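You operate a simulated robot arm through the tools that you are given. There is no shell and no other tool. Be economical: measure what you need, move in short steps, check, and stop when the job is done.

You run a simulated two-armed robot. Do the job below in one go: nothing can be reset, and whatever is moved stays where it is left.

TASK
Turn the speed knob to 1. Close the middle cabinet right door. Shut the blue cupboard door. Open the blue drawer, put the felt pad from the inside of the blue drawer in the blue tote, then shut the drawer. Take the black cap from the orange stand end of the white bench and leave it on the top of the power box. Open the right packing bench drawer, put the foam block on the top of the crate table away in the inside of the right packing bench drawer and shut the drawer again. Pick up the red bin from the grey table top with one hand, pass it to the other hand and put it on the shelf under the steel table. Take the blue box on the top of the low rack and put it away on the far part of the ledge. Take the lamp base that says "N2" from the top shelf of the trolley and leave it on the middle shelf of the trolley. Take the white filter from the shelf over the white stand and put it on the brown card divider on the top of the grey bench. Open the grey bench right drawer. Any order will do. Set down upright: felt pad, white filter.

Only the result counts: the job must be done as asked and must still hold three seconds after the hand-in. Knocking over, shifting, dropping, spilling or breaking anything else fails it. A push-on lid holds only when it is set on centred and level and pressed home; a screw cap is set on level and turned clockwise until tight.

THE ROBOT
Two 7-joint arms with two-finger parallel grippers on one trunk, on a base that drives. Base frame: it is fixed to the floor where the robot stands at the start and does not move with it; the origin is under the middle of the robot, x ahead of it, y to its left, z up. Lengths are in m, angles in rad, forces in N, time in s.
The left shoulder is at the start at [0.08, 0.131, 0.947], the right one opposite. With the tool pointing down near the work surface each hand reaches from about 0.32 to 0.84 m from the robot's upright axis, wherever it stands, measured 20 degrees to its own side. Places, roughly: black cap (3x3x3 cm) [2.2, 0.6, 0.8]; blue box [-2.5, 5, 0.75]; blue cupboard door [0.5, 1.6, 0.3]; blue drawer [0.3, 1.7, 0.7]; blue tote [2, 0, 0.75]; card divider [-3.75, 0, 1]; far part of the ledge (15x84 cm) [2.76, 3.04, 0.74]; felt pad (5x4x5 cm) [0.4, 1.8, 0.6]; foam block (6x6x5 cm) [5.5, 1.5, 0.9]; grey bench right drawer [-4.2, 0.4, 0.8]; inside of the right packing bench drawer [0.7, -3.2, 0.7]; lamp base [-1.25, 6, 1]; middle cabinet right door [0.8, 0.7, 0.4]; middle shelf of the trolley [-1.2, 6.1, 0.6]; red bin [3.25, -2.5, 0.75]; right packing bench drawer [0.8, -3.1, 0.7]; shelf under the steel table [1.6, -0.4, 0.3]; speed knob [0.6, 0, 0.9]; top of the power box [-0.5, 0.8, 0.5]; white filter [-4.75, 0.25, 1.5]. Payload 1.57 kg a hand.
The tool frame of a hand sits at the grasp point between the pads (the TCP): z along the fingers, y along the line on which they close. The tips reach 0.03 m beyond it. Largest opening 0.11 m; finger width 0.024, thickness 0.012; the body of the gripper, 0.048 by 0.112 m, starts 0.078 m behind the TCP.
Orientation is that of the tool frame in the base frame, as a unit quaternion [w, x, y, z]. With the fingers straight down and closing along the base's y, the tool's x points along the base's -x, its y along +y and its z along -z.

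THE INTERFACE
- The arms move only by the tool apply_moves. It takes "left_plan", "right_plan" or both (then of equal length, played together; a hand with none holds still); each is a list of rows, each an object (a shift or turn left out is 0, a gripper value left out holds the last) with "rotation": the turn, a rotation vector about the tool's x, y, z in rad, a list of three; "dp": the shift along the tool's x, y, z in m, a list of three; "grip": the gripper command, from -1 (fully open) to 1 (shut), values between in proportion. In form: [{"rotation": [wx, wy, wz], "dp": [x, y, z], "grip": grip}, ...]. A call has 1 to 12 rows; each row shifts and turns the commanded pose from where the row before left it, along the tool's axes as they then stand. Each row takes 0.2 s and may step no farther than 0.05 m and 0.15 rad from the row before; otherwise, or with a gripper value out of range, the whole call is refused. Where a pose cannot be reached the arm comes as near as it can. A force on the tool above 40 N (or 10 N above the force at the start of the call, whichever is more), or a blocked arm, ends the call early, and 0.2 s more pass. The fingers move at their own pace (about 0.108 m/s each) and stop on an object; they squeeze with about 33 N. The grip force told is the motor's: it shows also when the fingers shut on nothing. Time passes only in rows, and 0.2 s behind the last, so rows that do not move let the fingers close. The reply holds the time, the measured pose of the TCP, the force on the tool along the base axes, the opening and the grip force, in the units named above and with some noise, with the torque about the TCP (base axes, N m) and any sound that the robot's microphone picked up.
- Cameras (640 x 400 px; columns grow to the right, rows downward): "scene" is now at [-0.0884, 0.0692, 1.4128]; the picture's right is [0.80, -0.60, -0.00], its down [-0.38, -0.50, -0.78] and it looks along [0.47, 0.62, -0.63] (base axes); focal length 214 px, centre (320, 200). "left" rides on the left gripper at [0.07, -0.016, -0.141] in its tool frame; the picture's right is [0.23, 0.97, 0.00], its down [-0.86, 0.20, -0.48] and it looks along [-0.47, 0.11, 0.88] (tool axes); focal length 222 px, centre (320, 200). "right" rides on the right gripper at [0.07, 0.016, -0.141] in its tool frame; the picture's right is [-0.23, 0.97, 0.00], its down [-0.86, -0.20, -0.48] and it looks along [-0.47, -0.11, 0.88] (tool axes); focal length 222 px, centre (320, 200).
- grab_frame(camera): a new picture of that camera. No time passes.
- roll_base(legs): drives the robot by 1 to 6 legs, each [ahead, left, turn to the left] in m, m and rad, along the robot's own axes; the way and the turn of a leg run together, so that a leg with both is an arc; at most 1.5 m and 3.142 rad a leg. The arms and the cameras ride along, it lands a little off, and it stops where it bumps. It gives what a move gives.
- pan_tilt(pan, tilt): turns the head with the scene camera to pan (to the left, within 1.902 rad either way) and tilt (down, from -0.506 to 1.204), counted from straight ahead of the robot. It gives what a move gives.
- measure_at(camera, pixels): there is no depth. For up to 12 entries [column, row, z] of the newest picture of that camera ("zoom" is the newest enlarged one), the place [x, y] in the base frame at which the ray of that pixel passes the height z, good to about 0.003 m. No time passes.
- zoom(camera, box): a new picture of the part [left, top, right, bottom] of that camera's present view, enlarged. No time passes.
- job_done(): hands the job in; it is judged then, once.

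Go step by step. Measure first, check grasps and placings, and put right what went wrong. The budget is 371 turns and 322 pictures, counting those below and the enlarged ones. Unless the task says otherwise, let go and move clear before handing in.

The tools are called after "Call:" as a command line: name --argument value ..., lists and objects as JSON in quotes. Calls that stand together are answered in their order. apply_moves: Moves the arms, as the interface text tells. Its arguments: {"type":"object","properties":{"left_plan":{"type":"array"},"right_plan":{"type":"array"}},"required":[]} The other tools are called the same way: roll_base (legs) drives the base; pan_tilt (pan, tilt) turns the head that bears the scene camera; grab_frame (camera) takes a picture; measure_at (camera, pixels) gives the place at which the rays of pixels pass given heights; zoom (camera, box) takes an enlarged picture of a part of a camera's view; job_done () hands the job in.

At the start:

```text
t: 0.0
left_tcp_pos: [0.3489, 0.3767, 1.1706]
left_ee_rot: [0.0, 0.0, 1.0, 0.0]
left_ft_force: [0.1, 0.6, -0.9]
left_wrist_torque: [-0.03, -0.01, -0.02]
left_opening: 0.1101
left_gripper_force: 0.0
right_tcp_pos: [0.5088, 0.05, 1.197]
right_ee_rot: [0.0, 0.0, 1.0, 0.0]
right_ft_force: [-0.6, 0.5, 0.5]
right_wrist_torque: [-0.01, -0.03, 0.01]
right_opening: 0.1101
right_gripper_force: 0.0
robot x, y, heading: [0.0001, -0.0006, -0.004]
head pan, tilt: [0.922, 0.679]
```

scene: 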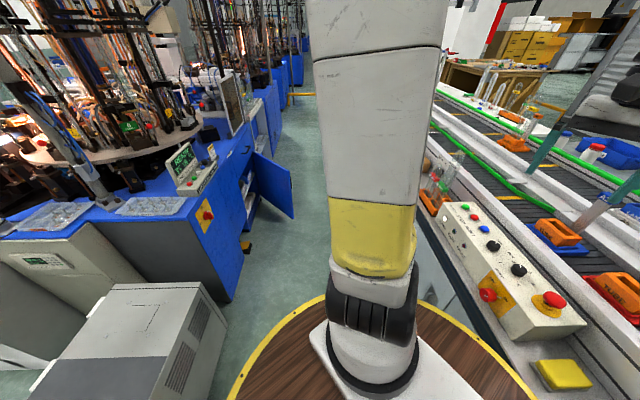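
right: 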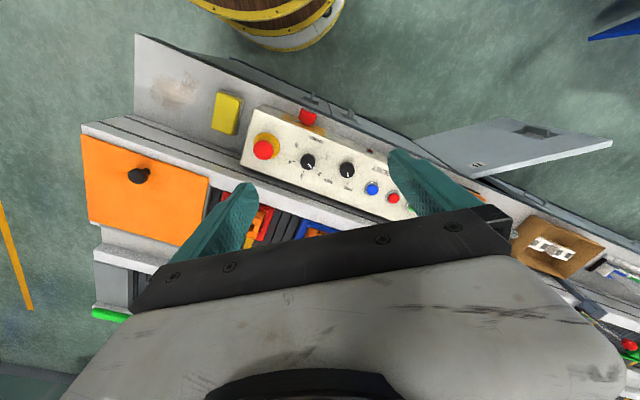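
left: 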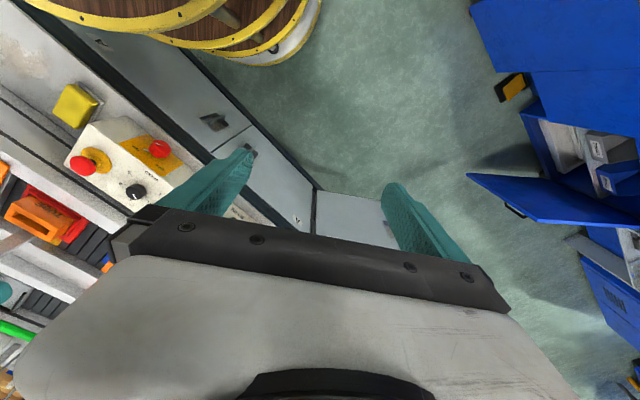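

The right camera shows the control panel with two black knobs near (307,161) and (347,170), and an open door at (510,140). I'll zoom in on the panel and look with the head too.

Call:
zoom --camera "right" --box '[230, 100, 430, 225]'

Call:
pan_tilt --pan 0.0 --tilt 0.8

Call:
grab_frame --camera "scene"

```text
3.20 times, centred on (330, 162) of right
```

zoom: 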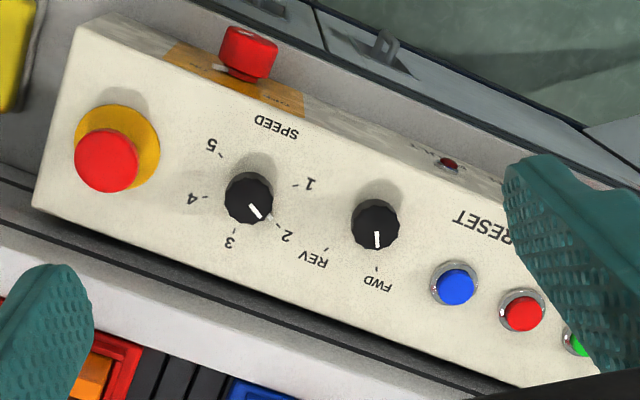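

```text
t: 1.2
left_tcp_pos: [0.3478, 0.3745, 1.1705]
left_ee_rot: [0.0, 0.0, 1.0, 0.0]
left_ft_force: [0.1, 0.2, 0.3]
left_wrist_torque: [0.01, 0.02, -0.03]
left_opening: 0.1097
left_gripper_force: 0.0
right_tcp_pos: [0.508, 0.0502, 1.1978]
right_ee_rot: [0.0, -0.001, 1.0, 0.0]
right_ft_force: [0.3, 1.0, -1.1]
right_wrist_torque: [0.0, 0.04, 0.0]
right_opening: 0.11
right_gripper_force: 0.1
robot x, y, heading: [0.001, -0.0006, -0.001]
head pan, tilt: [0.0, 0.799]
```

```text
317 pictures are left
```

scene: 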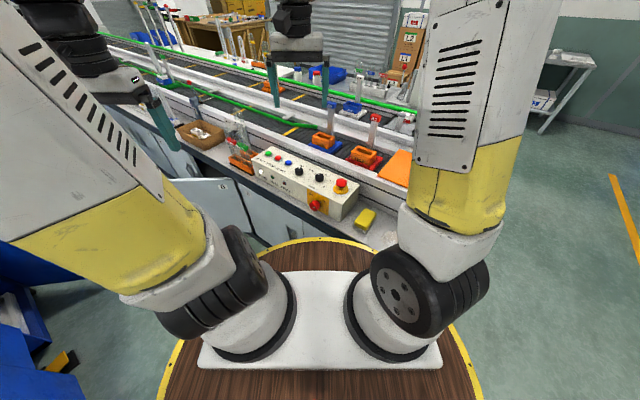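

The knob pointer is at "2" in the zoomed view; 1 lies about 60° counterclockwise. I'll measure the knob in both cameras to find its height.

Call:
zoom --camera "scene" --box '[230, 130, 390, 230]'

Call:
measure_at --camera "right" --pixels '[[307.8, 161.9, 0.86], [307.8, 161.9, 0.9], [307.8, 161.9, 0.94], [347, 170, 0.9]]'

```text
4.00 times, centred on (310, 180) of scene
```

zoom: 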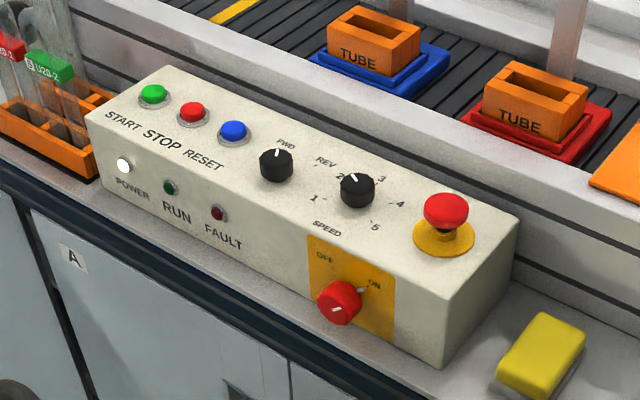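

```text
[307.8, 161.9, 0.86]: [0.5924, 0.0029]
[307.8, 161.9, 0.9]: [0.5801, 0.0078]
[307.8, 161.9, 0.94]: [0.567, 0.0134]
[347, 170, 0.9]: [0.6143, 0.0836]
```

Call:
measure_at --camera "zoom" --pixels '[[357, 180, 0.86], [357, 180, 0.9], [357, 180, 0.94], [318, 197, 0.88], [376, 178, 0.88], [394, 205, 0.88], [370, 222, 0.88], [88, 118, 0.88], [438, 296, 0.88], [514, 224, 0.88], [340, 184, 0.9], [375, 182, 0.9]]'

```text
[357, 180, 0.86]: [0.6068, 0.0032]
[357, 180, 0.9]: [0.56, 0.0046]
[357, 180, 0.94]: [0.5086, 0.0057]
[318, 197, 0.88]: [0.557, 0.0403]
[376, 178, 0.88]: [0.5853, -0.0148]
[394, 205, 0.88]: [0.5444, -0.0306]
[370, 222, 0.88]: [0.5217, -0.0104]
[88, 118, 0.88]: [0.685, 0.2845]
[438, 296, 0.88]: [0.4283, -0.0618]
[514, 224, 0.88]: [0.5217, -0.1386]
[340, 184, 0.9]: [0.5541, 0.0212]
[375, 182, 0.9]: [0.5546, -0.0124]
```

Triangulating gives the knob top at about (0.587, 0.0045, 0.877), with radius about 16 mm. I'll bring the right hand above it with a narrower opening and a small clockwise pre-turn.

Call:
apply_moves --right_plan '[{"dp": [-0.02, -0.0115, 0.04], "grip": -0.15, "rotation": [0, 0, 0.13]}, {"dp": [-0.0215, -0.009, 0.04], "rotation": [0, 0, 0.13]}, {"dp": [-0.022, -0.006, 0.04], "rotation": [0, 0, 0.13]}, {"dp": [0, 0, 0.045]}, {"dp": [0, 0, 0.045]}]'

Call:
zoom --camera "right" --box '[160, 50, 480, 250]'

```text
t: 2.4
left_tcp_pos: [0.3481, 0.3758, 1.1699]
left_ee_rot: [0.0, -0.001, 1.0, 0.0]
left_ft_force: [-0.6, 0.8, 1.2]
left_wrist_torque: [0.0, -0.07, -0.01]
left_opening: 0.11
left_gripper_force: 0.1
right_tcp_pos: [0.5701, 0.0156, 0.9849]
right_ee_rot: [-0.001, 0.195, 0.981, 0.001]
right_ft_force: [-0.7, -0.3, 0.2]
right_wrist_torque: [-0.01, -0.02, -0.01]
right_opening: 0.0636
right_gripper_force: 0.1
robot x, y, heading: [-0.0032, -0.0005, 0.005]
head pan, tilt: [0.0, 0.799]
```

```text
2.00 times, centred on (320, 150) of right
```

zoom: 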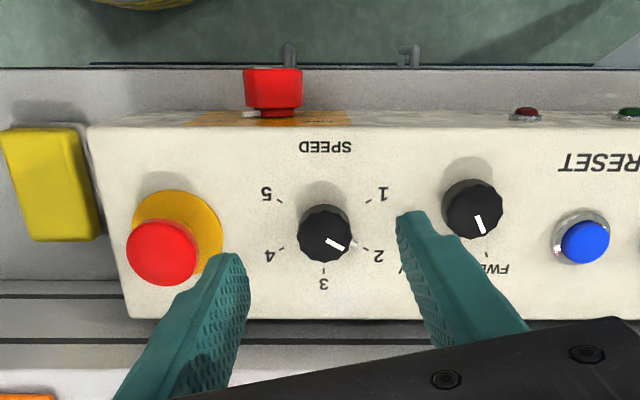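

Call:
measure_at --camera "zoom" --pixels '[[325, 229, 0.877], [325, 229, 0.87], [299, 230, 0.87], [351, 230, 0.87], [324, 222, 0.857]]'

```text
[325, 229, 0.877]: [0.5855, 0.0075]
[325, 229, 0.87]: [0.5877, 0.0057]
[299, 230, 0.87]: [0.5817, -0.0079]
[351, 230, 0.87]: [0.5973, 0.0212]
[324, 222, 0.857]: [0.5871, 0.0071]
```

The knob centre is about (0.587, 0.007). I'll centre, descend so the tips stop just above the panel, and close.

Call:
apply_moves --right_plan '[{"dp": [-0.0192, -0.0018, 0.03]}, {"dp": [0, 0, 0.035]}, {"dp": [0, 0, 0.026]}, {"grip": 0.7}, {"grip": 0.7}, {"grip": 0.7}]'

Call:
grab_frame --camera "right"

```text
t: 3.8
left_tcp_pos: [0.3476, 0.3751, 1.1708]
left_ee_rot: [0.0, 0.0, 1.0, 0.0]
left_ft_force: [-0.3, -0.6, 0.4]
left_wrist_torque: [-0.02, 0.0, 0.01]
left_opening: 0.1101
left_gripper_force: 0.1
right_tcp_pos: [0.5868, 0.0057, 0.8939]
right_ee_rot: [0.0, 0.195, 0.981, -0.001]
right_ft_force: [-1.6, -6.0, -4.4]
right_wrist_torque: [-0.29, -0.46, -0.02]
right_opening: 0.0314
right_gripper_force: 39.6
robot x, y, heading: [0.003, -0.0012, -0.005]
head pan, tilt: [0.0, 0.799]
```

```text
314 pictures are left
```

right: 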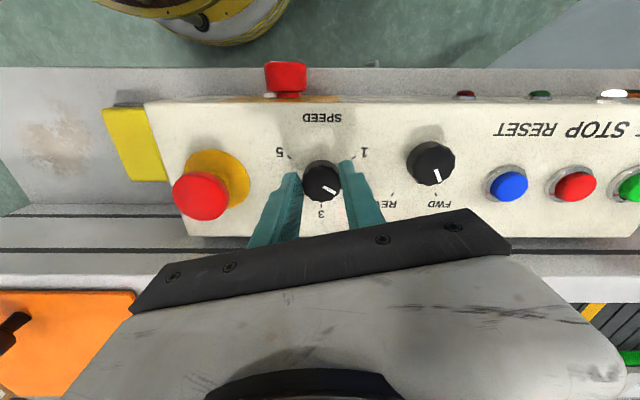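

The knob is gripped (opening 31 mm). I'll turn it 60° counterclockwise, which is −1.047 about tool z.

Call:
apply_moves --right_plan '[{"rotation": [0, 0, -0.13]}, {"rotation": [0, 0, -0.13]}, {"rotation": [0, 0, -0.13]}, {"rotation": [0, 0, -0.13]}, {"rotation": [0, 0, -0.13]}, {"rotation": [0, 0, -0.13]}, {"rotation": [0, 0, -0.13]}, {"rotation": [0, 0, -0.137]}, {}]'

Call:
grab_frame --camera "right"

```text
t: 5.4
left_tcp_pos: [0.3485, 0.3738, 1.1709]
left_ee_rot: [0.0, -0.001, 1.0, 0.001]
left_ft_force: [-0.3, 0.0, -0.4]
left_wrist_torque: [0.03, -0.04, 0.0]
left_opening: 0.1096
left_gripper_force: 0.0
right_tcp_pos: [0.5876, 0.0005, 0.8947]
right_ee_rot: [-0.002, -0.246, 0.969, -0.004]
right_ft_force: [-0.7, -2.1, 1.9]
right_wrist_torque: [-0.59, -0.12, 0.0]
right_opening: 0.0314
right_gripper_force: 40.3
robot x, y, heading: [-0.0019, 0.001, 0.003]
head pan, tilt: [0.0, 0.799]
stopped in row 8 (right hand): the force on the tool passed its limit at 41 N (the readings are from after the stop); the commanded pose is now the measured one
```

```text
313 pictures are left
```

right: 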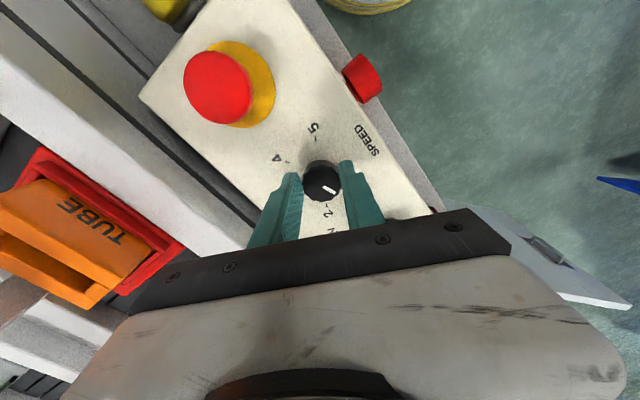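

Turned 51° so far; a lateral force ended the call. I'll finish the remaining 9°.

Call:
apply_moves --right_plan '[{"rotation": [0, 0, -0.08]}, {"rotation": [0, 0, -0.08]}, {}]'

```text
t: 6.2
left_tcp_pos: [0.3476, 0.3743, 1.1715]
left_ee_rot: [0.0, 0.0, 1.0, 0.0]
left_ft_force: [0.0, -0.8, -0.3]
left_wrist_torque: [-0.02, 0.0, -0.01]
left_opening: 0.1096
left_gripper_force: 0.1
right_tcp_pos: [0.5878, -0.0002, 0.8952]
right_ee_rot: [-0.002, -0.322, 0.947, -0.003]
right_ft_force: [2.0, -12.4, 0.1]
right_wrist_torque: [0.0, -0.5, -0.04]
right_opening: 0.0312
right_gripper_force: 40.1
robot x, y, heading: [-0.0026, -0.0012, -0.001]
head pan, tilt: [0.0, 0.799]
```

Total turn is now 60°. I'll open slightly, lift, and look.

Call:
apply_moves --right_plan '[{"grip": -0.15}, {"grip": -0.15}, {"dp": [0, 0, -0.045]}, {"dp": [0, 0, -0.045]}, {"dp": [0, 0, -0.045]}]'

Call:
zoom --camera "right" --box '[240, 80, 400, 180]'

```text
t: 7.4
left_tcp_pos: [0.3482, 0.3747, 1.1707]
left_ee_rot: [0.0, -0.001, 1.0, 0.0]
left_ft_force: [0.3, 0.3, -0.4]
left_wrist_torque: [0.05, -0.01, 0.01]
left_opening: 0.1099
left_gripper_force: 0.2
right_tcp_pos: [0.5879, 0.0009, 1.0306]
right_ee_rot: [-0.003, -0.322, 0.947, -0.003]
right_ft_force: [0.8, 0.4, -1.5]
right_wrist_torque: [0.0, 0.0, 0.01]
right_opening: 0.0635
right_gripper_force: 0.1
robot x, y, heading: [0.0012, 0.0007, 0.003]
head pan, tilt: [0.0, 0.799]
```

```text
4.00 times, centred on (320, 130) of right
```

zoom: 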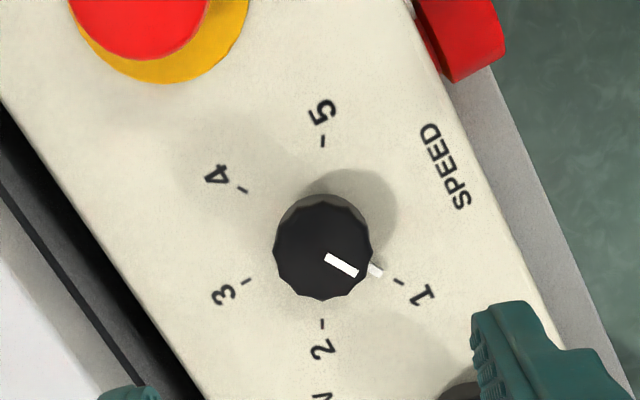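

The pointer now sits at 1. Next I'll look at the cabinet door left of ahead.

Call:
pan_tilt --pan 0.6 --tilt 0.75

Call:
grab_frame --camera "scene"

Call:
pan_tilt --pan 1.4 --tilt 0.75

Call:
grab_frame --camera "scene"

```text
t: 8.4
left_tcp_pos: [0.3483, 0.3749, 1.1701]
left_ee_rot: [0.0, 0.0, 1.0, 0.001]
left_ft_force: [0.2, -0.4, -0.3]
left_wrist_torque: [-0.01, 0.02, 0.0]
left_opening: 0.1102
left_gripper_force: 0.1
right_tcp_pos: [0.5884, 0.0015, 1.0306]
right_ee_rot: [-0.002, -0.322, 0.947, -0.004]
right_ft_force: [0.3, 0.3, -0.6]
right_wrist_torque: [0.0, 0.03, 0.0]
right_opening: 0.0632
right_gripper_force: 0.1
robot x, y, heading: [-0.0023, -0.0001, 0.0]
head pan, tilt: [0.6, 0.75]
```

```text
311 pictures are left
```

scene: 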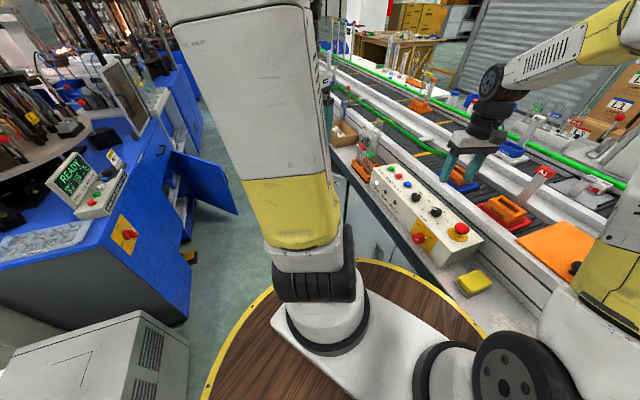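

```text
t: 9.6
left_tcp_pos: [0.3493, 0.3753, 1.17]
left_ee_rot: [0.0, -0.001, 1.0, 0.0]
left_ft_force: [0.6, -0.4, 0.0]
left_wrist_torque: [0.0, -0.03, 0.01]
left_opening: 0.1101
left_gripper_force: 0.0
right_tcp_pos: [0.5883, 0.0013, 1.0308]
right_ee_rot: [-0.002, -0.322, 0.947, -0.004]
right_ft_force: [-0.3, -0.2, -0.2]
right_wrist_torque: [0.0, 0.01, 0.0]
right_opening: 0.0635
right_gripper_force: 0.0
robot x, y, heading: [-0.003, -0.0004, 0.001]
head pan, tilt: [1.4, 0.75]
```

```text
310 pictures are left
```

scene: 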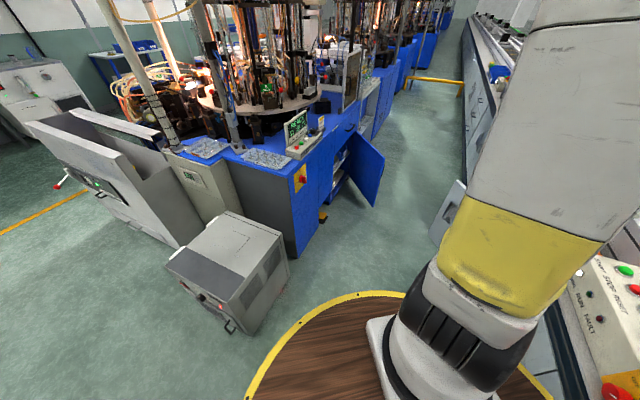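

Call:
measure_at --camera "scene" --pixels '[[250, 395, 0.3], [330, 311, 0.3], [400, 293, 0.3], [250, 395, 0.5], [400, 293, 0.5], [298, 256, 0.0], [376, 205, 0.0], [385, 156, 0.6], [345, 140, 0.6], [285, 234, 0.5], [168, 265, 0.5], [235, 211, 0.5]]'

Call:
zoom --camera "scene" --box '[220, 60, 460, 240]'

```text
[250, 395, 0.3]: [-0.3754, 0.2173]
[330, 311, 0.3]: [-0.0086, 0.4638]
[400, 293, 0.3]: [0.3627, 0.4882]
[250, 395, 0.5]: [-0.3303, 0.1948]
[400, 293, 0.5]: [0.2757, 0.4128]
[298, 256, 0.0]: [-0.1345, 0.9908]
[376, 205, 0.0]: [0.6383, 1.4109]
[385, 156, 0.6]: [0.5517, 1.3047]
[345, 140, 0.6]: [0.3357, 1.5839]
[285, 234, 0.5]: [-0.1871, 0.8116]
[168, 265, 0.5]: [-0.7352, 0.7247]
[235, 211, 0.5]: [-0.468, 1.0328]
```

```text
2.22 times, centred on (340, 150) of scene
```

zoom: 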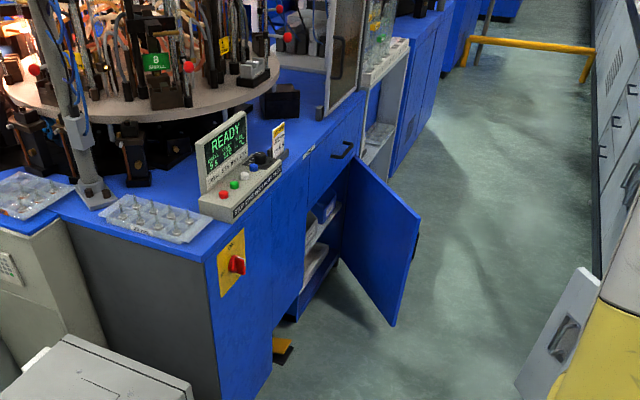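

Call:
pan_tilt --pan 0.0 --tilt 1.2

Call:
grab_frame --camera "scene"

Call:
measure_at --camera "left" --pixels '[[200, 20, 0.3], [200, 20, 0.5], [100, 28, 0.5], [240, 0, 0.5]]'

Call:
grab_frame --camera "left"

```text
t: 11.1
left_tcp_pos: [0.348, 0.3743, 1.1707]
left_ee_rot: [0.0, 0.0, 1.0, 0.0]
left_ft_force: [-0.2, -0.6, -0.5]
left_wrist_torque: [0.03, 0.02, 0.04]
left_opening: 0.1101
left_gripper_force: 0.0
right_tcp_pos: [0.588, 0.0021, 1.0311]
right_ee_rot: [-0.002, -0.323, 0.947, -0.003]
right_ft_force: [0.3, 0.5, -0.6]
right_wrist_torque: [0.01, -0.02, 0.03]
right_opening: 0.0632
right_gripper_force: 0.0
robot x, y, heading: [0.0029, -0.0004, 0.002]
head pan, tilt: [0.0, 1.201]
```

```text
308 pictures are left
```

scene: 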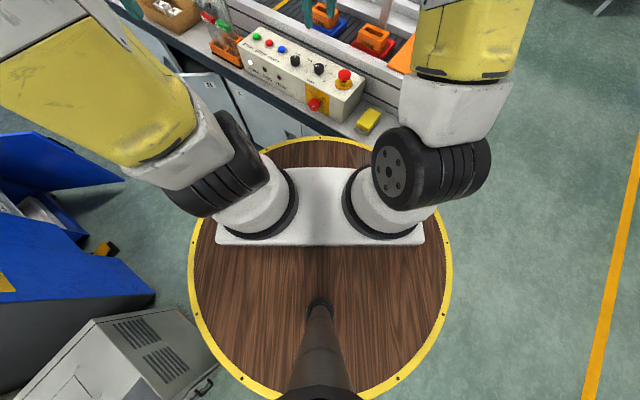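

```text
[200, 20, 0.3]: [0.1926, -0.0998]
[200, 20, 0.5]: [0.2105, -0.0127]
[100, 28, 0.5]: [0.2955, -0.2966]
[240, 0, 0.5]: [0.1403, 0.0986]
```

```text
307 pictures are left
```

left: 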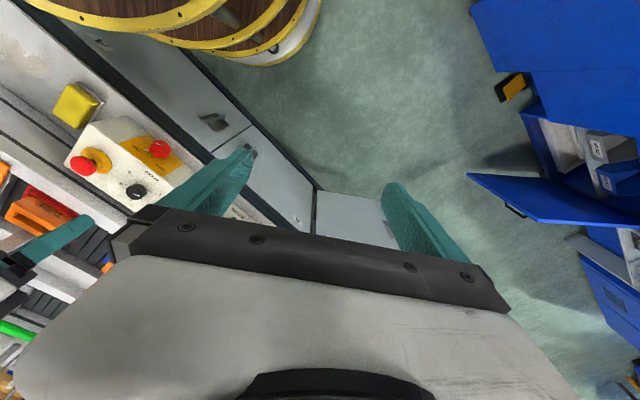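

Call:
measure_at --camera "scene" --pixels '[[190, 265, 0.8], [452, 265, 0.8], [315, 138, 0.8], [190, 265, 0.9], [452, 265, 0.9], [315, 138, 0.9], [220, 360, 0.9], [220, 360, 0.8]]'

```text
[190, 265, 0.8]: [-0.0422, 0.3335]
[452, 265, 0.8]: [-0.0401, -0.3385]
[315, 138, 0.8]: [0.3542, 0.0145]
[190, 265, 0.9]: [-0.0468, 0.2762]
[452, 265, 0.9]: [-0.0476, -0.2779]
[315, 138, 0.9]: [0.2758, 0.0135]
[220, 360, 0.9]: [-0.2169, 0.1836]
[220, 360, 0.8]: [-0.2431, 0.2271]
```

The base disc has a radius of about 0.28 m, so it fits the corridor. I'll inspect the grey door through the left camera.

Call:
zoom --camera "left" --box '[180, 60, 480, 260]'

Call:
pan_tilt --pan 0.75 --tilt 1.1

Call:
grab_frame --camera "scene"

```text
2.00 times, centred on (330, 160) of left
```

zoom: 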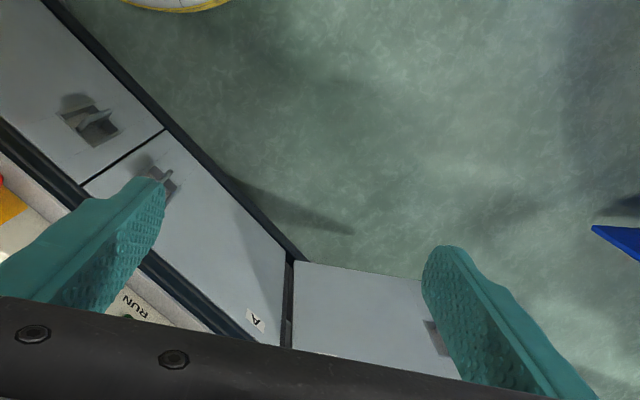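

```text
t: 12.2
left_tcp_pos: [0.348, 0.3751, 1.1692]
left_ee_rot: [0.0, 0.0, 1.0, 0.0]
left_ft_force: [0.2, 0.0, -1.0]
left_wrist_torque: [0.0, -0.01, 0.01]
left_opening: 0.11
left_gripper_force: 0.0
right_tcp_pos: [0.5881, 0.001, 1.03]
right_ee_rot: [-0.002, -0.323, 0.947, -0.003]
right_ft_force: [0.2, -1.0, 0.3]
right_wrist_torque: [0.01, 0.01, -0.04]
right_opening: 0.0635
right_gripper_force: 0.0
robot x, y, heading: [-0.0009, -0.0004, 0.001]
head pan, tilt: [0.75, 1.1]
```

```text
305 pictures are left
```

scene: 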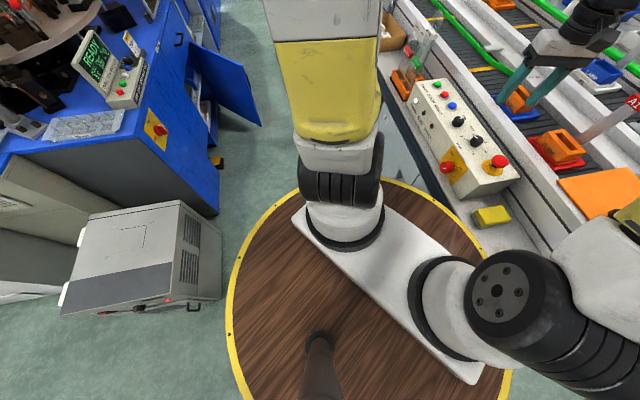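

Call:
measure_at --camera "zoom" --pixels '[[292, 262, 0.1], [292, 262, 0.05], [285, 346, 0.7], [285, 346, 0.6], [422, 280, 0.1], [450, 375, 0.6], [450, 375, 0.7], [165, 130, 0.1], [83, 186, 0.7], [437, 338, 0.4], [437, 338, 0.5]]'

```text
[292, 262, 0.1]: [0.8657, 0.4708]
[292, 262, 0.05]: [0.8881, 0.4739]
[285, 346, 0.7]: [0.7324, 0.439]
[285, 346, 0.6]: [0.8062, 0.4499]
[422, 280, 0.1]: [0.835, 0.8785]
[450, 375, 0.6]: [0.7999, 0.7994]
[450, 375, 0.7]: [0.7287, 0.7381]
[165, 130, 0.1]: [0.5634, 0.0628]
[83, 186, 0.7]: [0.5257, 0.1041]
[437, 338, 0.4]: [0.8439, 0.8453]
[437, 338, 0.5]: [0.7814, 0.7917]
```

The grey door is hinged near (0.866, 0.465) and its free end is near (0.845, 0.865), about 39° open. The conveyor face runs along (0.585, 0.81). I'll retract the right hand, then drive down the aisle and face the conveyor.

Call:
apply_moves --right_plan '[{"dp": [0.0423, -0.0034, -0.0214]}, {"dp": [0.0423, -0.0034, -0.0214]}, {"dp": [0.0423, -0.0034, -0.0214]}, {"dp": [0.0423, -0.0034, -0.0214]}, {"dp": [0.0423, -0.0034, -0.0214]}, {"dp": [0.0423, -0.0034, -0.0214]}, {"dp": [0.0423, -0.0034, -0.0214]}, {"rotation": [0, 0, 0.131]}, {"rotation": [0, 0, 0.131]}, {"rotation": [0, 0, 0.131]}, {"rotation": [0, 0, 0.131]}, {"rotation": [0, 0, 0.131]}]'

Call:
roll_base --legs '[[0.25, 0.55, 0], [0.17, 0.38, 0], [0, 0, -0.625]]'

Call:
pan_tilt --pan 0.0 --tilt 0.9

Call:
grab_frame --camera "scene"

Call:
grab_frame --camera "left"

```text
t: 14.8
left_tcp_pos: [0.3482, 0.3747, 1.1689]
left_ee_rot: [0.0, 0.001, 1.0, -0.001]
left_ft_force: [0.3, -0.1, -0.4]
left_wrist_torque: [0.03, 0.02, -0.01]
left_opening: 0.11
left_gripper_force: 0.1
right_tcp_pos: [0.3685, -0.1968, 1.1817]
right_ee_rot: [0.0, 0.002, 1.0, -0.004]
right_ft_force: [0.6, -0.5, -0.4]
right_wrist_torque: [0.0, -0.02, -0.02]
right_opening: 0.0633
right_gripper_force: 0.1
robot x, y, heading: [0.0005, 0.0007, -0.0]
head pan, tilt: [0.75, 1.1]
```

```text
t: 22.0
left_tcp_pos: [0.9134, 1.0373, 1.1712]
left_ee_rot: [0.0, 0.3, 0.954, 0.0]
left_ft_force: [-0.5, -0.4, -0.5]
left_wrist_torque: [0.02, 0.0, 0.01]
left_opening: 0.1102
left_gripper_force: 0.1
right_tcp_pos: [0.6022, 0.5583, 1.1817]
right_ee_rot: [-0.002, 0.3, 0.954, -0.003]
right_ft_force: [0.4, 0.0, 0.1]
right_wrist_torque: [0.0, 0.01, 0.02]
right_opening: 0.0631
right_gripper_force: 0.0
robot x, y, heading: [0.4127, 0.9286, -0.612]
head pan, tilt: [0.75, 1.1]
```

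```text
t: 23.1
left_tcp_pos: [0.9122, 1.0376, 1.1711]
left_ee_rot: [-0.001, 0.3, 0.954, 0.0]
left_ft_force: [-0.3, -0.1, -0.2]
left_wrist_torque: [-0.04, -0.02, 0.0]
left_opening: 0.1102
left_gripper_force: 0.1
right_tcp_pos: [0.6013, 0.5573, 1.1831]
right_ee_rot: [-0.002, 0.3, 0.954, -0.004]
right_ft_force: [0.3, 1.0, -0.4]
right_wrist_torque: [0.01, 0.0, 0.0]
right_opening: 0.0633
right_gripper_force: 0.0
robot x, y, heading: [0.4121, 0.9261, -0.612]
head pan, tilt: [0.0, 0.901]
```

```text
304 pictures are left
```

scene: 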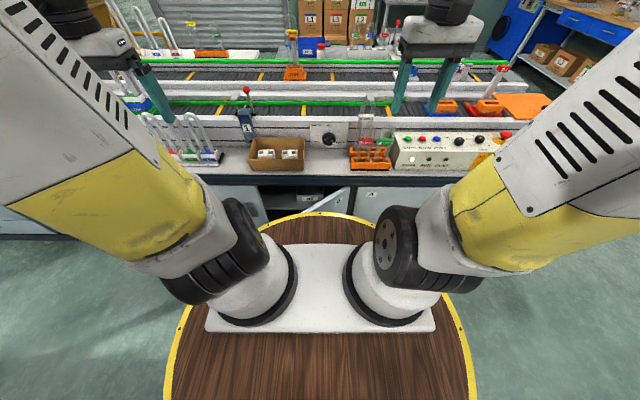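

```text
303 pictures are left
```

left: 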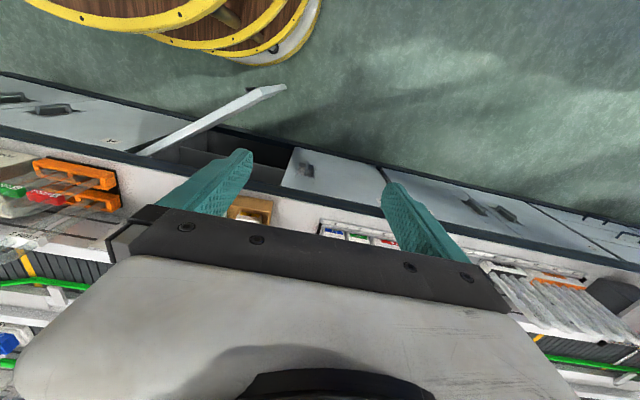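

Call:
measure_at --camera "left" --pixels '[[140, 153, 0.5], [285, 87, 0.5], [140, 153, 0.6], [285, 87, 0.6], [285, 185, 0.6], [285, 185, 0.5], [297, 148, 0.1], [210, 125, 0.1], [140, 153, 0.7], [285, 87, 0.7]]'

Call:
zoom --camera "left" --box '[100, 60, 420, 260]'

Call:
zoom --camera "scene" --box '[180, 150, 480, 280]'

```text
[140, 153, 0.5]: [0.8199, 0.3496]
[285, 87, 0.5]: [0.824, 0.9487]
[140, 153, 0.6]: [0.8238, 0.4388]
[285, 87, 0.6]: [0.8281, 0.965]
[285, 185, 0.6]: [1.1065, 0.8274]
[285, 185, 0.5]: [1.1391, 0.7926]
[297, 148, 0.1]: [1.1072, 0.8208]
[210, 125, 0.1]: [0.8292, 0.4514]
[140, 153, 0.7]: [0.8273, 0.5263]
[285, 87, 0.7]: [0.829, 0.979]
```

```text
2.00 times, centred on (260, 160) of left
```

zoom: 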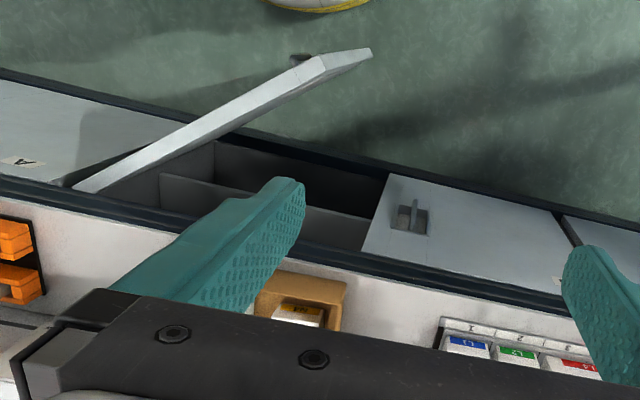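

```text
2.13 times, centred on (330, 215) of scene
```

zoom: 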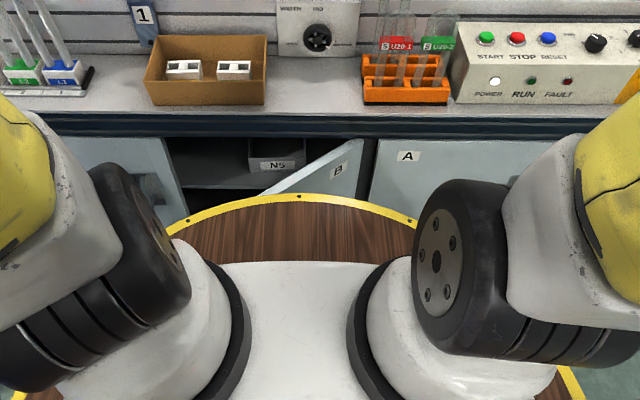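

Call:
measure_at --camera "left" --pixels '[[261, 91, 0.6], [285, 86, 0.1], [261, 91, 0.55], [136, 155, 0.6], [240, 92, 0.5], [250, 87, 0.3]]'

```text
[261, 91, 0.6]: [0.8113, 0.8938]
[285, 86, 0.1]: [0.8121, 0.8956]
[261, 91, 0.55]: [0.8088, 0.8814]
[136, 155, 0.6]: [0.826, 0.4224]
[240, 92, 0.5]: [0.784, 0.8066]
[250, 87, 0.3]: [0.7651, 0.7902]
```

The door spans z 0.1–0.6, with hinge at (0.825, 0.43) and free end at (0.811, 0.895). I'll back up 0.12 m and lower the left hand, closed, on the aisle side of the door.

Call:
roll_base --legs '[[-0.12, 0, 0]]'

Call:
apply_moves --left_plan '[{"dp": [-0.005, -0.0175, 0.046], "grip": 1}, {"dp": [-0.005, -0.0175, 0.046]}, {"dp": [-0.005, -0.0175, 0.046]}, {"dp": [-0.005, -0.0175, 0.046]}, {"dp": [-0.005, -0.0175, 0.046]}, {"dp": [-0.005, -0.0175, 0.046]}, {"dp": [-0.005, -0.0175, 0.046]}, {"dp": [-0.005, -0.0175, 0.046]}, {"dp": [-0.005, -0.0175, 0.046]}, {"dp": [-0.005, -0.0175, 0.046]}, {"dp": [-0.005, -0.0175, 0.046]}, {"dp": [-0.005, -0.0175, 0.046]}]'

Call:
grab_frame --camera "left"

```text
t: 24.4
left_tcp_pos: [0.8161, 1.106, 1.1696]
left_ee_rot: [0.0, 0.301, 0.953, -0.001]
left_ft_force: [0.1, 0.2, -0.8]
left_wrist_torque: [0.01, 0.01, 0.0]
left_opening: 0.1099
left_gripper_force: 0.1
right_tcp_pos: [0.5052, 0.6252, 1.1824]
right_ee_rot: [-0.003, 0.3, 0.954, -0.003]
right_ft_force: [0.4, -0.1, -0.1]
right_wrist_torque: [-0.06, -0.01, -0.02]
right_opening: 0.0635
right_gripper_force: 0.0
robot x, y, heading: [0.3191, 0.998, -0.613]
head pan, tilt: [0.0, 0.901]
```

```text
t: 27.0
left_tcp_pos: [0.7452, 0.9, 0.6173]
left_ee_rot: [0.001, 0.299, 0.954, -0.001]
left_ft_force: [0.0, -0.4, -0.5]
left_wrist_torque: [-0.01, 0.01, 0.0]
left_opening: 0.0
left_gripper_force: 21.5
right_tcp_pos: [0.5053, 0.6258, 1.1822]
right_ee_rot: [-0.002, 0.3, 0.954, -0.003]
right_ft_force: [0.3, -0.4, 0.9]
right_wrist_torque: [-0.01, 0.02, 0.0]
right_opening: 0.0633
right_gripper_force: 0.1
robot x, y, heading: [0.3176, 0.9993, -0.611]
head pan, tilt: [0.0, 0.901]
```

```text
300 pictures are left
```

left: 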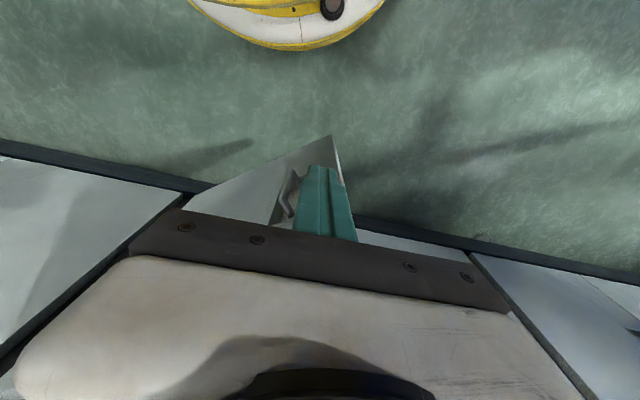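

The closed fingers are beside the door's outer face near its free edge. I'll tilt the tool forward and lower it slightly, then push along the arc.

Call:
apply_moves --left_plan '[{"dp": [0, 0, 0.012], "rotation": [0, -0.1, 0]}, {"dp": [0, 0, 0.012], "rotation": [0, -0.1, 0]}, {"dp": [0.005, 0, 0.012], "rotation": [0, -0.1, 0]}, {"dp": [0.008, 0, 0.012], "rotation": [0, -0.1, 0]}]'

Call:
apply_moves --left_plan '[{"dp": [-0.0276, 0, 0.0117]}, {"dp": [-0.0276, 0.004, 0.0117]}, {"dp": [-0.0276, 0.007, 0.0117]}, {"dp": [-0.0276, 0.008, 0.0117]}, {"dp": [-0.0276, 0.01, 0.0117]}, {"dp": [-0.0276, 0.011, 0.0117]}]'

Call:
grab_frame --camera "left"

```text
t: 28.0
left_tcp_pos: [0.7405, 0.9042, 0.5679]
left_ee_rot: [0.19, 0.295, 0.935, -0.06]
left_ft_force: [0.6, -0.3, 0.6]
left_wrist_torque: [-0.02, -0.01, -0.04]
left_opening: 0.0003
left_gripper_force: 21.3
right_tcp_pos: [0.5056, 0.626, 1.1819]
right_ee_rot: [-0.002, 0.3, 0.954, -0.003]
right_ft_force: [-0.1, -0.6, 0.0]
right_wrist_torque: [0.02, 0.01, 0.0]
right_opening: 0.0634
right_gripper_force: 0.1
robot x, y, heading: [0.316, 0.9917, -0.61]
head pan, tilt: [0.0, 0.901]
```

```text
t: 29.4
left_tcp_pos: [0.9109, 0.8323, 0.5679]
left_ee_rot: [0.189, 0.296, 0.935, -0.06]
left_ft_force: [0.2, -0.4, 0.4]
left_wrist_torque: [-0.05, -0.01, -0.02]
left_opening: 0.0
left_gripper_force: 21.0
right_tcp_pos: [0.5051, 0.6253, 1.182]
right_ee_rot: [-0.003, 0.3, 0.954, -0.003]
right_ft_force: [-0.1, -0.3, -0.8]
right_wrist_torque: [-0.01, -0.02, 0.0]
right_opening: 0.0633
right_gripper_force: 0.1
robot x, y, heading: [0.3148, 0.9995, -0.609]
head pan, tilt: [0.0, 0.901]
```

```text
299 pictures are left
```

left: 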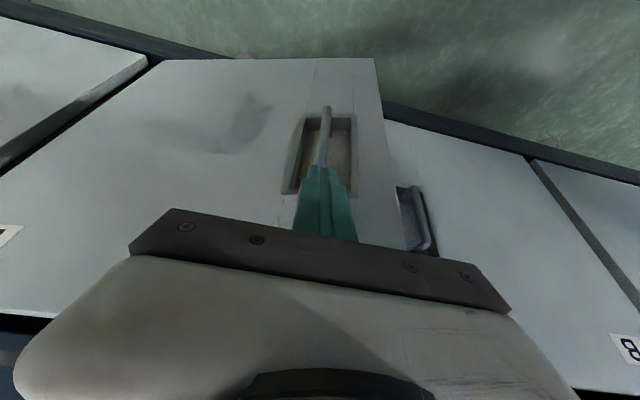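

The door is following, with the tip just above its handle. I'll continue pushing until it stops.

Call:
apply_moves --left_plan '[{"dp": [-0.0276, 0.01, 0.0117]}, {"dp": [-0.0276, 0.01, 0.0117]}, {"dp": [-0.0276, 0.01, 0.0117]}, {"dp": [-0.0276, 0.01, 0.0117]}, {"dp": [-0.0276, 0.01, 0.0117]}]'

Call:
grab_frame --camera "left"

```text
t: 30.5
left_tcp_pos: [1.0309, 0.7979, 0.5643]
left_ee_rot: [0.18, 0.295, 0.937, -0.057]
left_ft_force: [-2.8, 2.2, 0.7]
left_wrist_torque: [0.1, 0.03, 0.04]
left_opening: 0.0
left_gripper_force: 21.7
right_tcp_pos: [0.5049, 0.6268, 1.1831]
right_ee_rot: [-0.001, 0.3, 0.954, -0.003]
right_ft_force: [0.4, 0.3, -0.1]
right_wrist_torque: [-0.01, -0.02, 0.0]
right_opening: 0.0629
right_gripper_force: 0.0
robot x, y, heading: [0.3134, 0.9969, -0.615]
head pan, tilt: [0.0, 0.901]
stopped in row 5 (left hand): the force on the tool passed its limit at 182 N (the readings are from after the stop); the commanded pose is now the measured one
```

```text
298 pictures are left
```

left: 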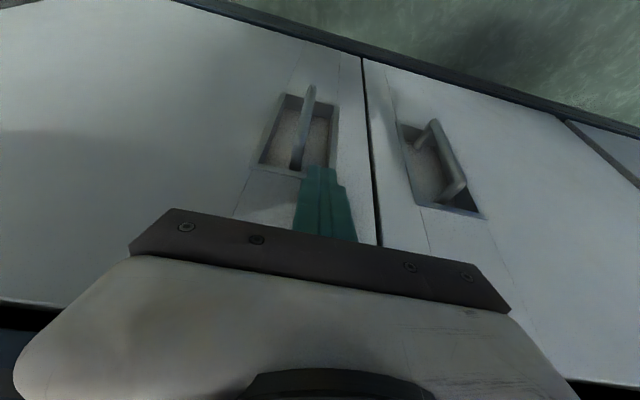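

The doors look flush now. I'll retract the hand and check from above.

Call:
apply_moves --left_plan '[{"dp": [0.0276, 0, -0.0117]}, {"dp": [0.038, 0, -0.016]}, {"dp": [0.038, 0, -0.016]}, {"dp": [0.038, 0, -0.016]}, {"dp": [0.038, 0, -0.016]}, {"dp": [0.0276, 0, -0.0117]}, {"dp": [0, 0, -0.045], "rotation": [0, 0.1, 0]}, {"dp": [0, 0, -0.045], "rotation": [0, 0.1, 0]}, {"dp": [0, 0, -0.045], "rotation": [0, 0.1, 0]}, {"dp": [0, 0, -0.045], "rotation": [0, 0.1, 0]}, {"dp": [0, 0, -0.045]}, {"dp": [0, 0, -0.045]}]'

Call:
grab_frame --camera "left"

```text
t: 33.1
left_tcp_pos: [0.8122, 0.9472, 0.8323]
left_ee_rot: [-0.009, 0.301, 0.954, 0.002]
left_ft_force: [0.5, 0.5, 0.0]
left_wrist_torque: [-0.01, 0.02, 0.0]
left_opening: 0.0001
left_gripper_force: 21.6
right_tcp_pos: [0.5049, 0.626, 1.1824]
right_ee_rot: [-0.002, 0.3, 0.954, -0.003]
right_ft_force: [0.2, 0.9, -0.2]
right_wrist_torque: [0.04, 0.01, -0.01]
right_opening: 0.0633
right_gripper_force: 0.0
robot x, y, heading: [0.3155, 1.0, -0.616]
head pan, tilt: [0.0, 0.901]
```

```text
297 pictures are left
```

left: 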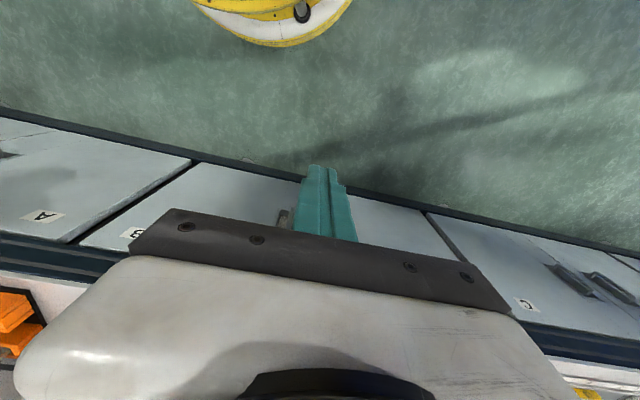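

The grey door is closed. Now I'll look at the blue machine to the left.

Call:
pan_tilt --pan 1.7 --tilt 0.8

Call:
grab_frame --camera "scene"

```text
t: 34.8
left_tcp_pos: [0.8128, 0.9485, 0.8331]
left_ee_rot: [-0.009, 0.301, 0.954, 0.001]
left_ft_force: [0.1, 0.2, 0.9]
left_wrist_torque: [0.01, -0.02, -0.01]
left_opening: 0.0001
left_gripper_force: 21.4
right_tcp_pos: [0.5057, 0.6254, 1.1823]
right_ee_rot: [-0.002, 0.3, 0.954, -0.004]
right_ft_force: [-0.1, 0.5, 0.7]
right_wrist_torque: [0.01, -0.03, -0.01]
right_opening: 0.0632
right_gripper_force: 0.1
robot x, y, heading: [0.3143, 0.9964, -0.614]
head pan, tilt: [1.7, 0.799]
```

```text
296 pictures are left
```

scene: 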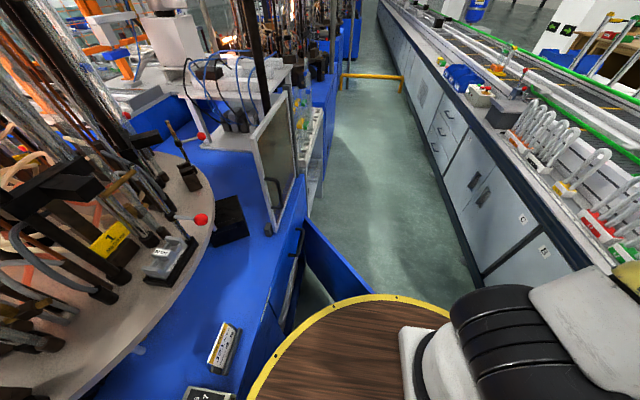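

Call:
measure_at --camera "scene" --pixels '[[305, 218, 0.55], [368, 285, 0.55], [305, 218, 0.65], [368, 285, 0.65], [345, 75, 0.4], [403, 77, 0.4], [345, 91, 0.0], [400, 93, 0.0], [302, 190, 0.85], [297, 240, 0.7], [308, 212, 0.0], [297, 165, 0.0]]'

Call:
zoom --camera "scene" --box '[200, 60, 440, 310]'

```text
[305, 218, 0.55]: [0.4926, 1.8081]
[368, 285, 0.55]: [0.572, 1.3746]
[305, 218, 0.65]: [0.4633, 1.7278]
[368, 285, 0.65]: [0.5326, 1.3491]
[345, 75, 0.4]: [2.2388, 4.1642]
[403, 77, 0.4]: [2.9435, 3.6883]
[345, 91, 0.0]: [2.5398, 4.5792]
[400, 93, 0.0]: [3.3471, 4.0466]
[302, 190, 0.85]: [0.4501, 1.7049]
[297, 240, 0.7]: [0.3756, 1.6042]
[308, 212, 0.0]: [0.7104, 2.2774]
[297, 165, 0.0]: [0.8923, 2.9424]
```

```text
1.60 times, centred on (320, 185) of scene
```

zoom: 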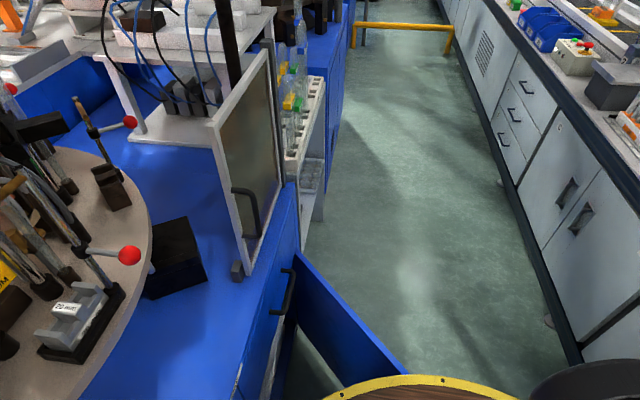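

The door's hinge is near (0.49, 1.81) and its end near (0.57, 1.37), about 45° open, with the outer face towards the aisle. I'll raise the left hand, move to mid-aisle, turn to face the blue machine and shift alongside.

Call:
apply_moves --left_plan '[{"dp": [0.01, 0, -0.048]}, {"dp": [0.01, 0, -0.048]}, {"dp": [0.01, 0, -0.048]}, {"dp": [0.01, 0, -0.048]}, {"dp": [0.01, 0, -0.048]}, {"dp": [0.01, 0, -0.048]}, {"dp": [0.01, 0, -0.048]}]'

Call:
roll_base --legs '[[0.34, 0, 0], [0, 0, 3.14]]'

Call:
roll_base --legs '[[0, -0.58, 0]]'

Call:
pan_tilt --pan 0.0 --tilt 0.9

Call:
grab_frame --camera "scene"

Call:
grab_frame --camera "left"

```text
t: 36.4
left_tcp_pos: [0.7643, 0.9876, 1.1703]
left_ee_rot: [-0.01, 0.301, 0.953, 0.002]
left_ft_force: [0.1, 0.5, -0.8]
left_wrist_torque: [0.0, 0.0, 0.01]
left_opening: 0.0001
left_gripper_force: 21.3
right_tcp_pos: [0.506, 0.6266, 1.1815]
right_ee_rot: [-0.002, 0.3, 0.954, -0.002]
right_ft_force: [0.1, -0.6, 0.1]
right_wrist_torque: [-0.01, 0.04, 0.02]
right_opening: 0.0633
right_gripper_force: 0.1
robot x, y, heading: [0.3144, 0.9957, -0.605]
head pan, tilt: [1.7, 0.799]
```

```text
t: 45.9
left_tcp_pos: [0.1498, 0.8274, 1.1715]
left_ee_rot: [0.002, 0.947, -0.32, 0.008]
left_ft_force: [-0.3, 0.4, 0.3]
left_wrist_torque: [0.0, 0.01, 0.02]
left_opening: 0.0
left_gripper_force: 21.1
right_tcp_pos: [0.4234, 1.1791, 1.1818]
right_ee_rot: [-0.004, 0.948, -0.318, 0.002]
right_ft_force: [0.0, 0.0, 0.2]
right_wrist_torque: [0.02, 0.01, -0.01]
right_opening: 0.0633
right_gripper_force: 0.0
robot x, y, heading: [0.5981, 0.8016, 2.487]
head pan, tilt: [1.7, 0.799]
```

```text
t: 49.2
left_tcp_pos: [0.5084, 1.2982, 1.1707]
left_ee_rot: [0.002, 0.945, -0.327, 0.008]
left_ft_force: [0.3, 0.9, 0.7]
left_wrist_torque: [0.0, -0.02, 0.01]
left_opening: 0.0
left_gripper_force: 21.7
right_tcp_pos: [0.7878, 1.6441, 1.1819]
right_ee_rot: [-0.003, 0.945, -0.326, 0.003]
right_ft_force: [-1.0, 0.1, 0.6]
right_wrist_torque: [0.0, -0.02, 0.01]
right_opening: 0.0632
right_gripper_force: 0.1
robot x, y, heading: [0.9595, 1.2675, 2.474]
head pan, tilt: [1.7, 0.799]
```

```text
t: 51.0
left_tcp_pos: [0.51, 1.2989, 1.1711]
left_ee_rot: [0.002, 0.945, -0.327, 0.008]
left_ft_force: [-0.3, -1.0, 0.6]
left_wrist_torque: [0.0, -0.01, 0.01]
left_opening: 0.0
left_gripper_force: 20.9
right_tcp_pos: [0.7876, 1.6452, 1.1822]
right_ee_rot: [-0.003, 0.945, -0.326, 0.002]
right_ft_force: [-0.2, -0.6, 0.2]
right_wrist_torque: [-0.01, 0.01, -0.03]
right_opening: 0.0634
right_gripper_force: 0.0
robot x, y, heading: [0.9575, 1.2599, 2.475]
head pan, tilt: [0.0, 0.901]
```

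```text
294 pictures are left
```

scene: 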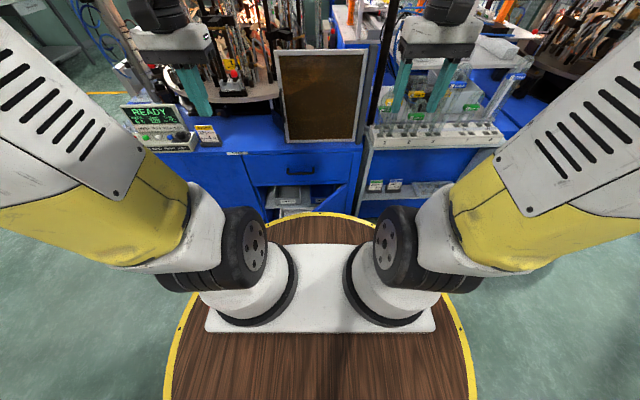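

```text
293 pictures are left
```

left: 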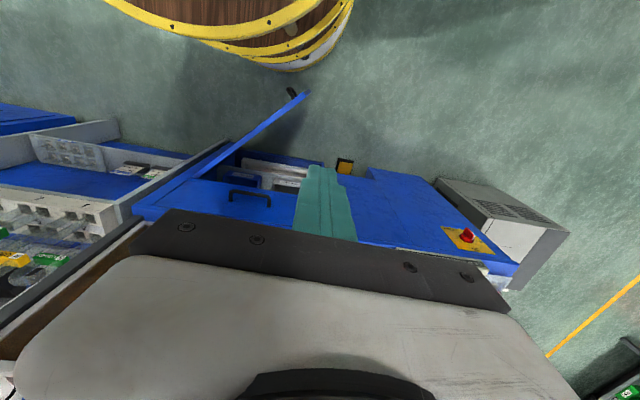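

Call:
zoom --camera "left" --box '[120, 60, 440, 260]'

Call:
zoom --camera "scene" --box '[180, 100, 420, 250]'

```text
2.00 times, centred on (280, 160) of left
```

zoom: 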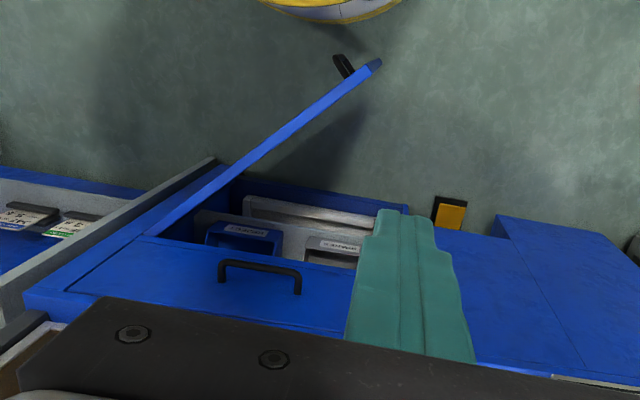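

```text
2.67 times, centred on (300, 175) of scene
```

zoom: 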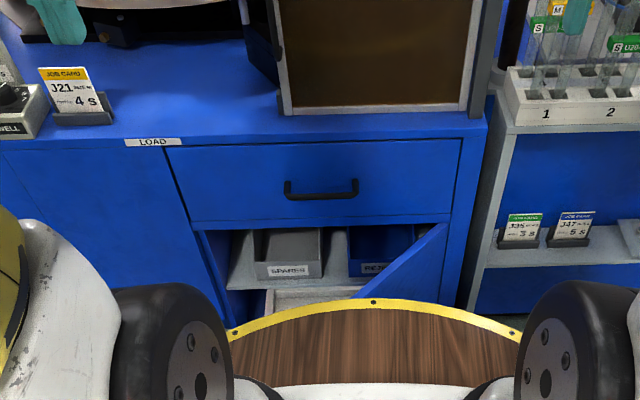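

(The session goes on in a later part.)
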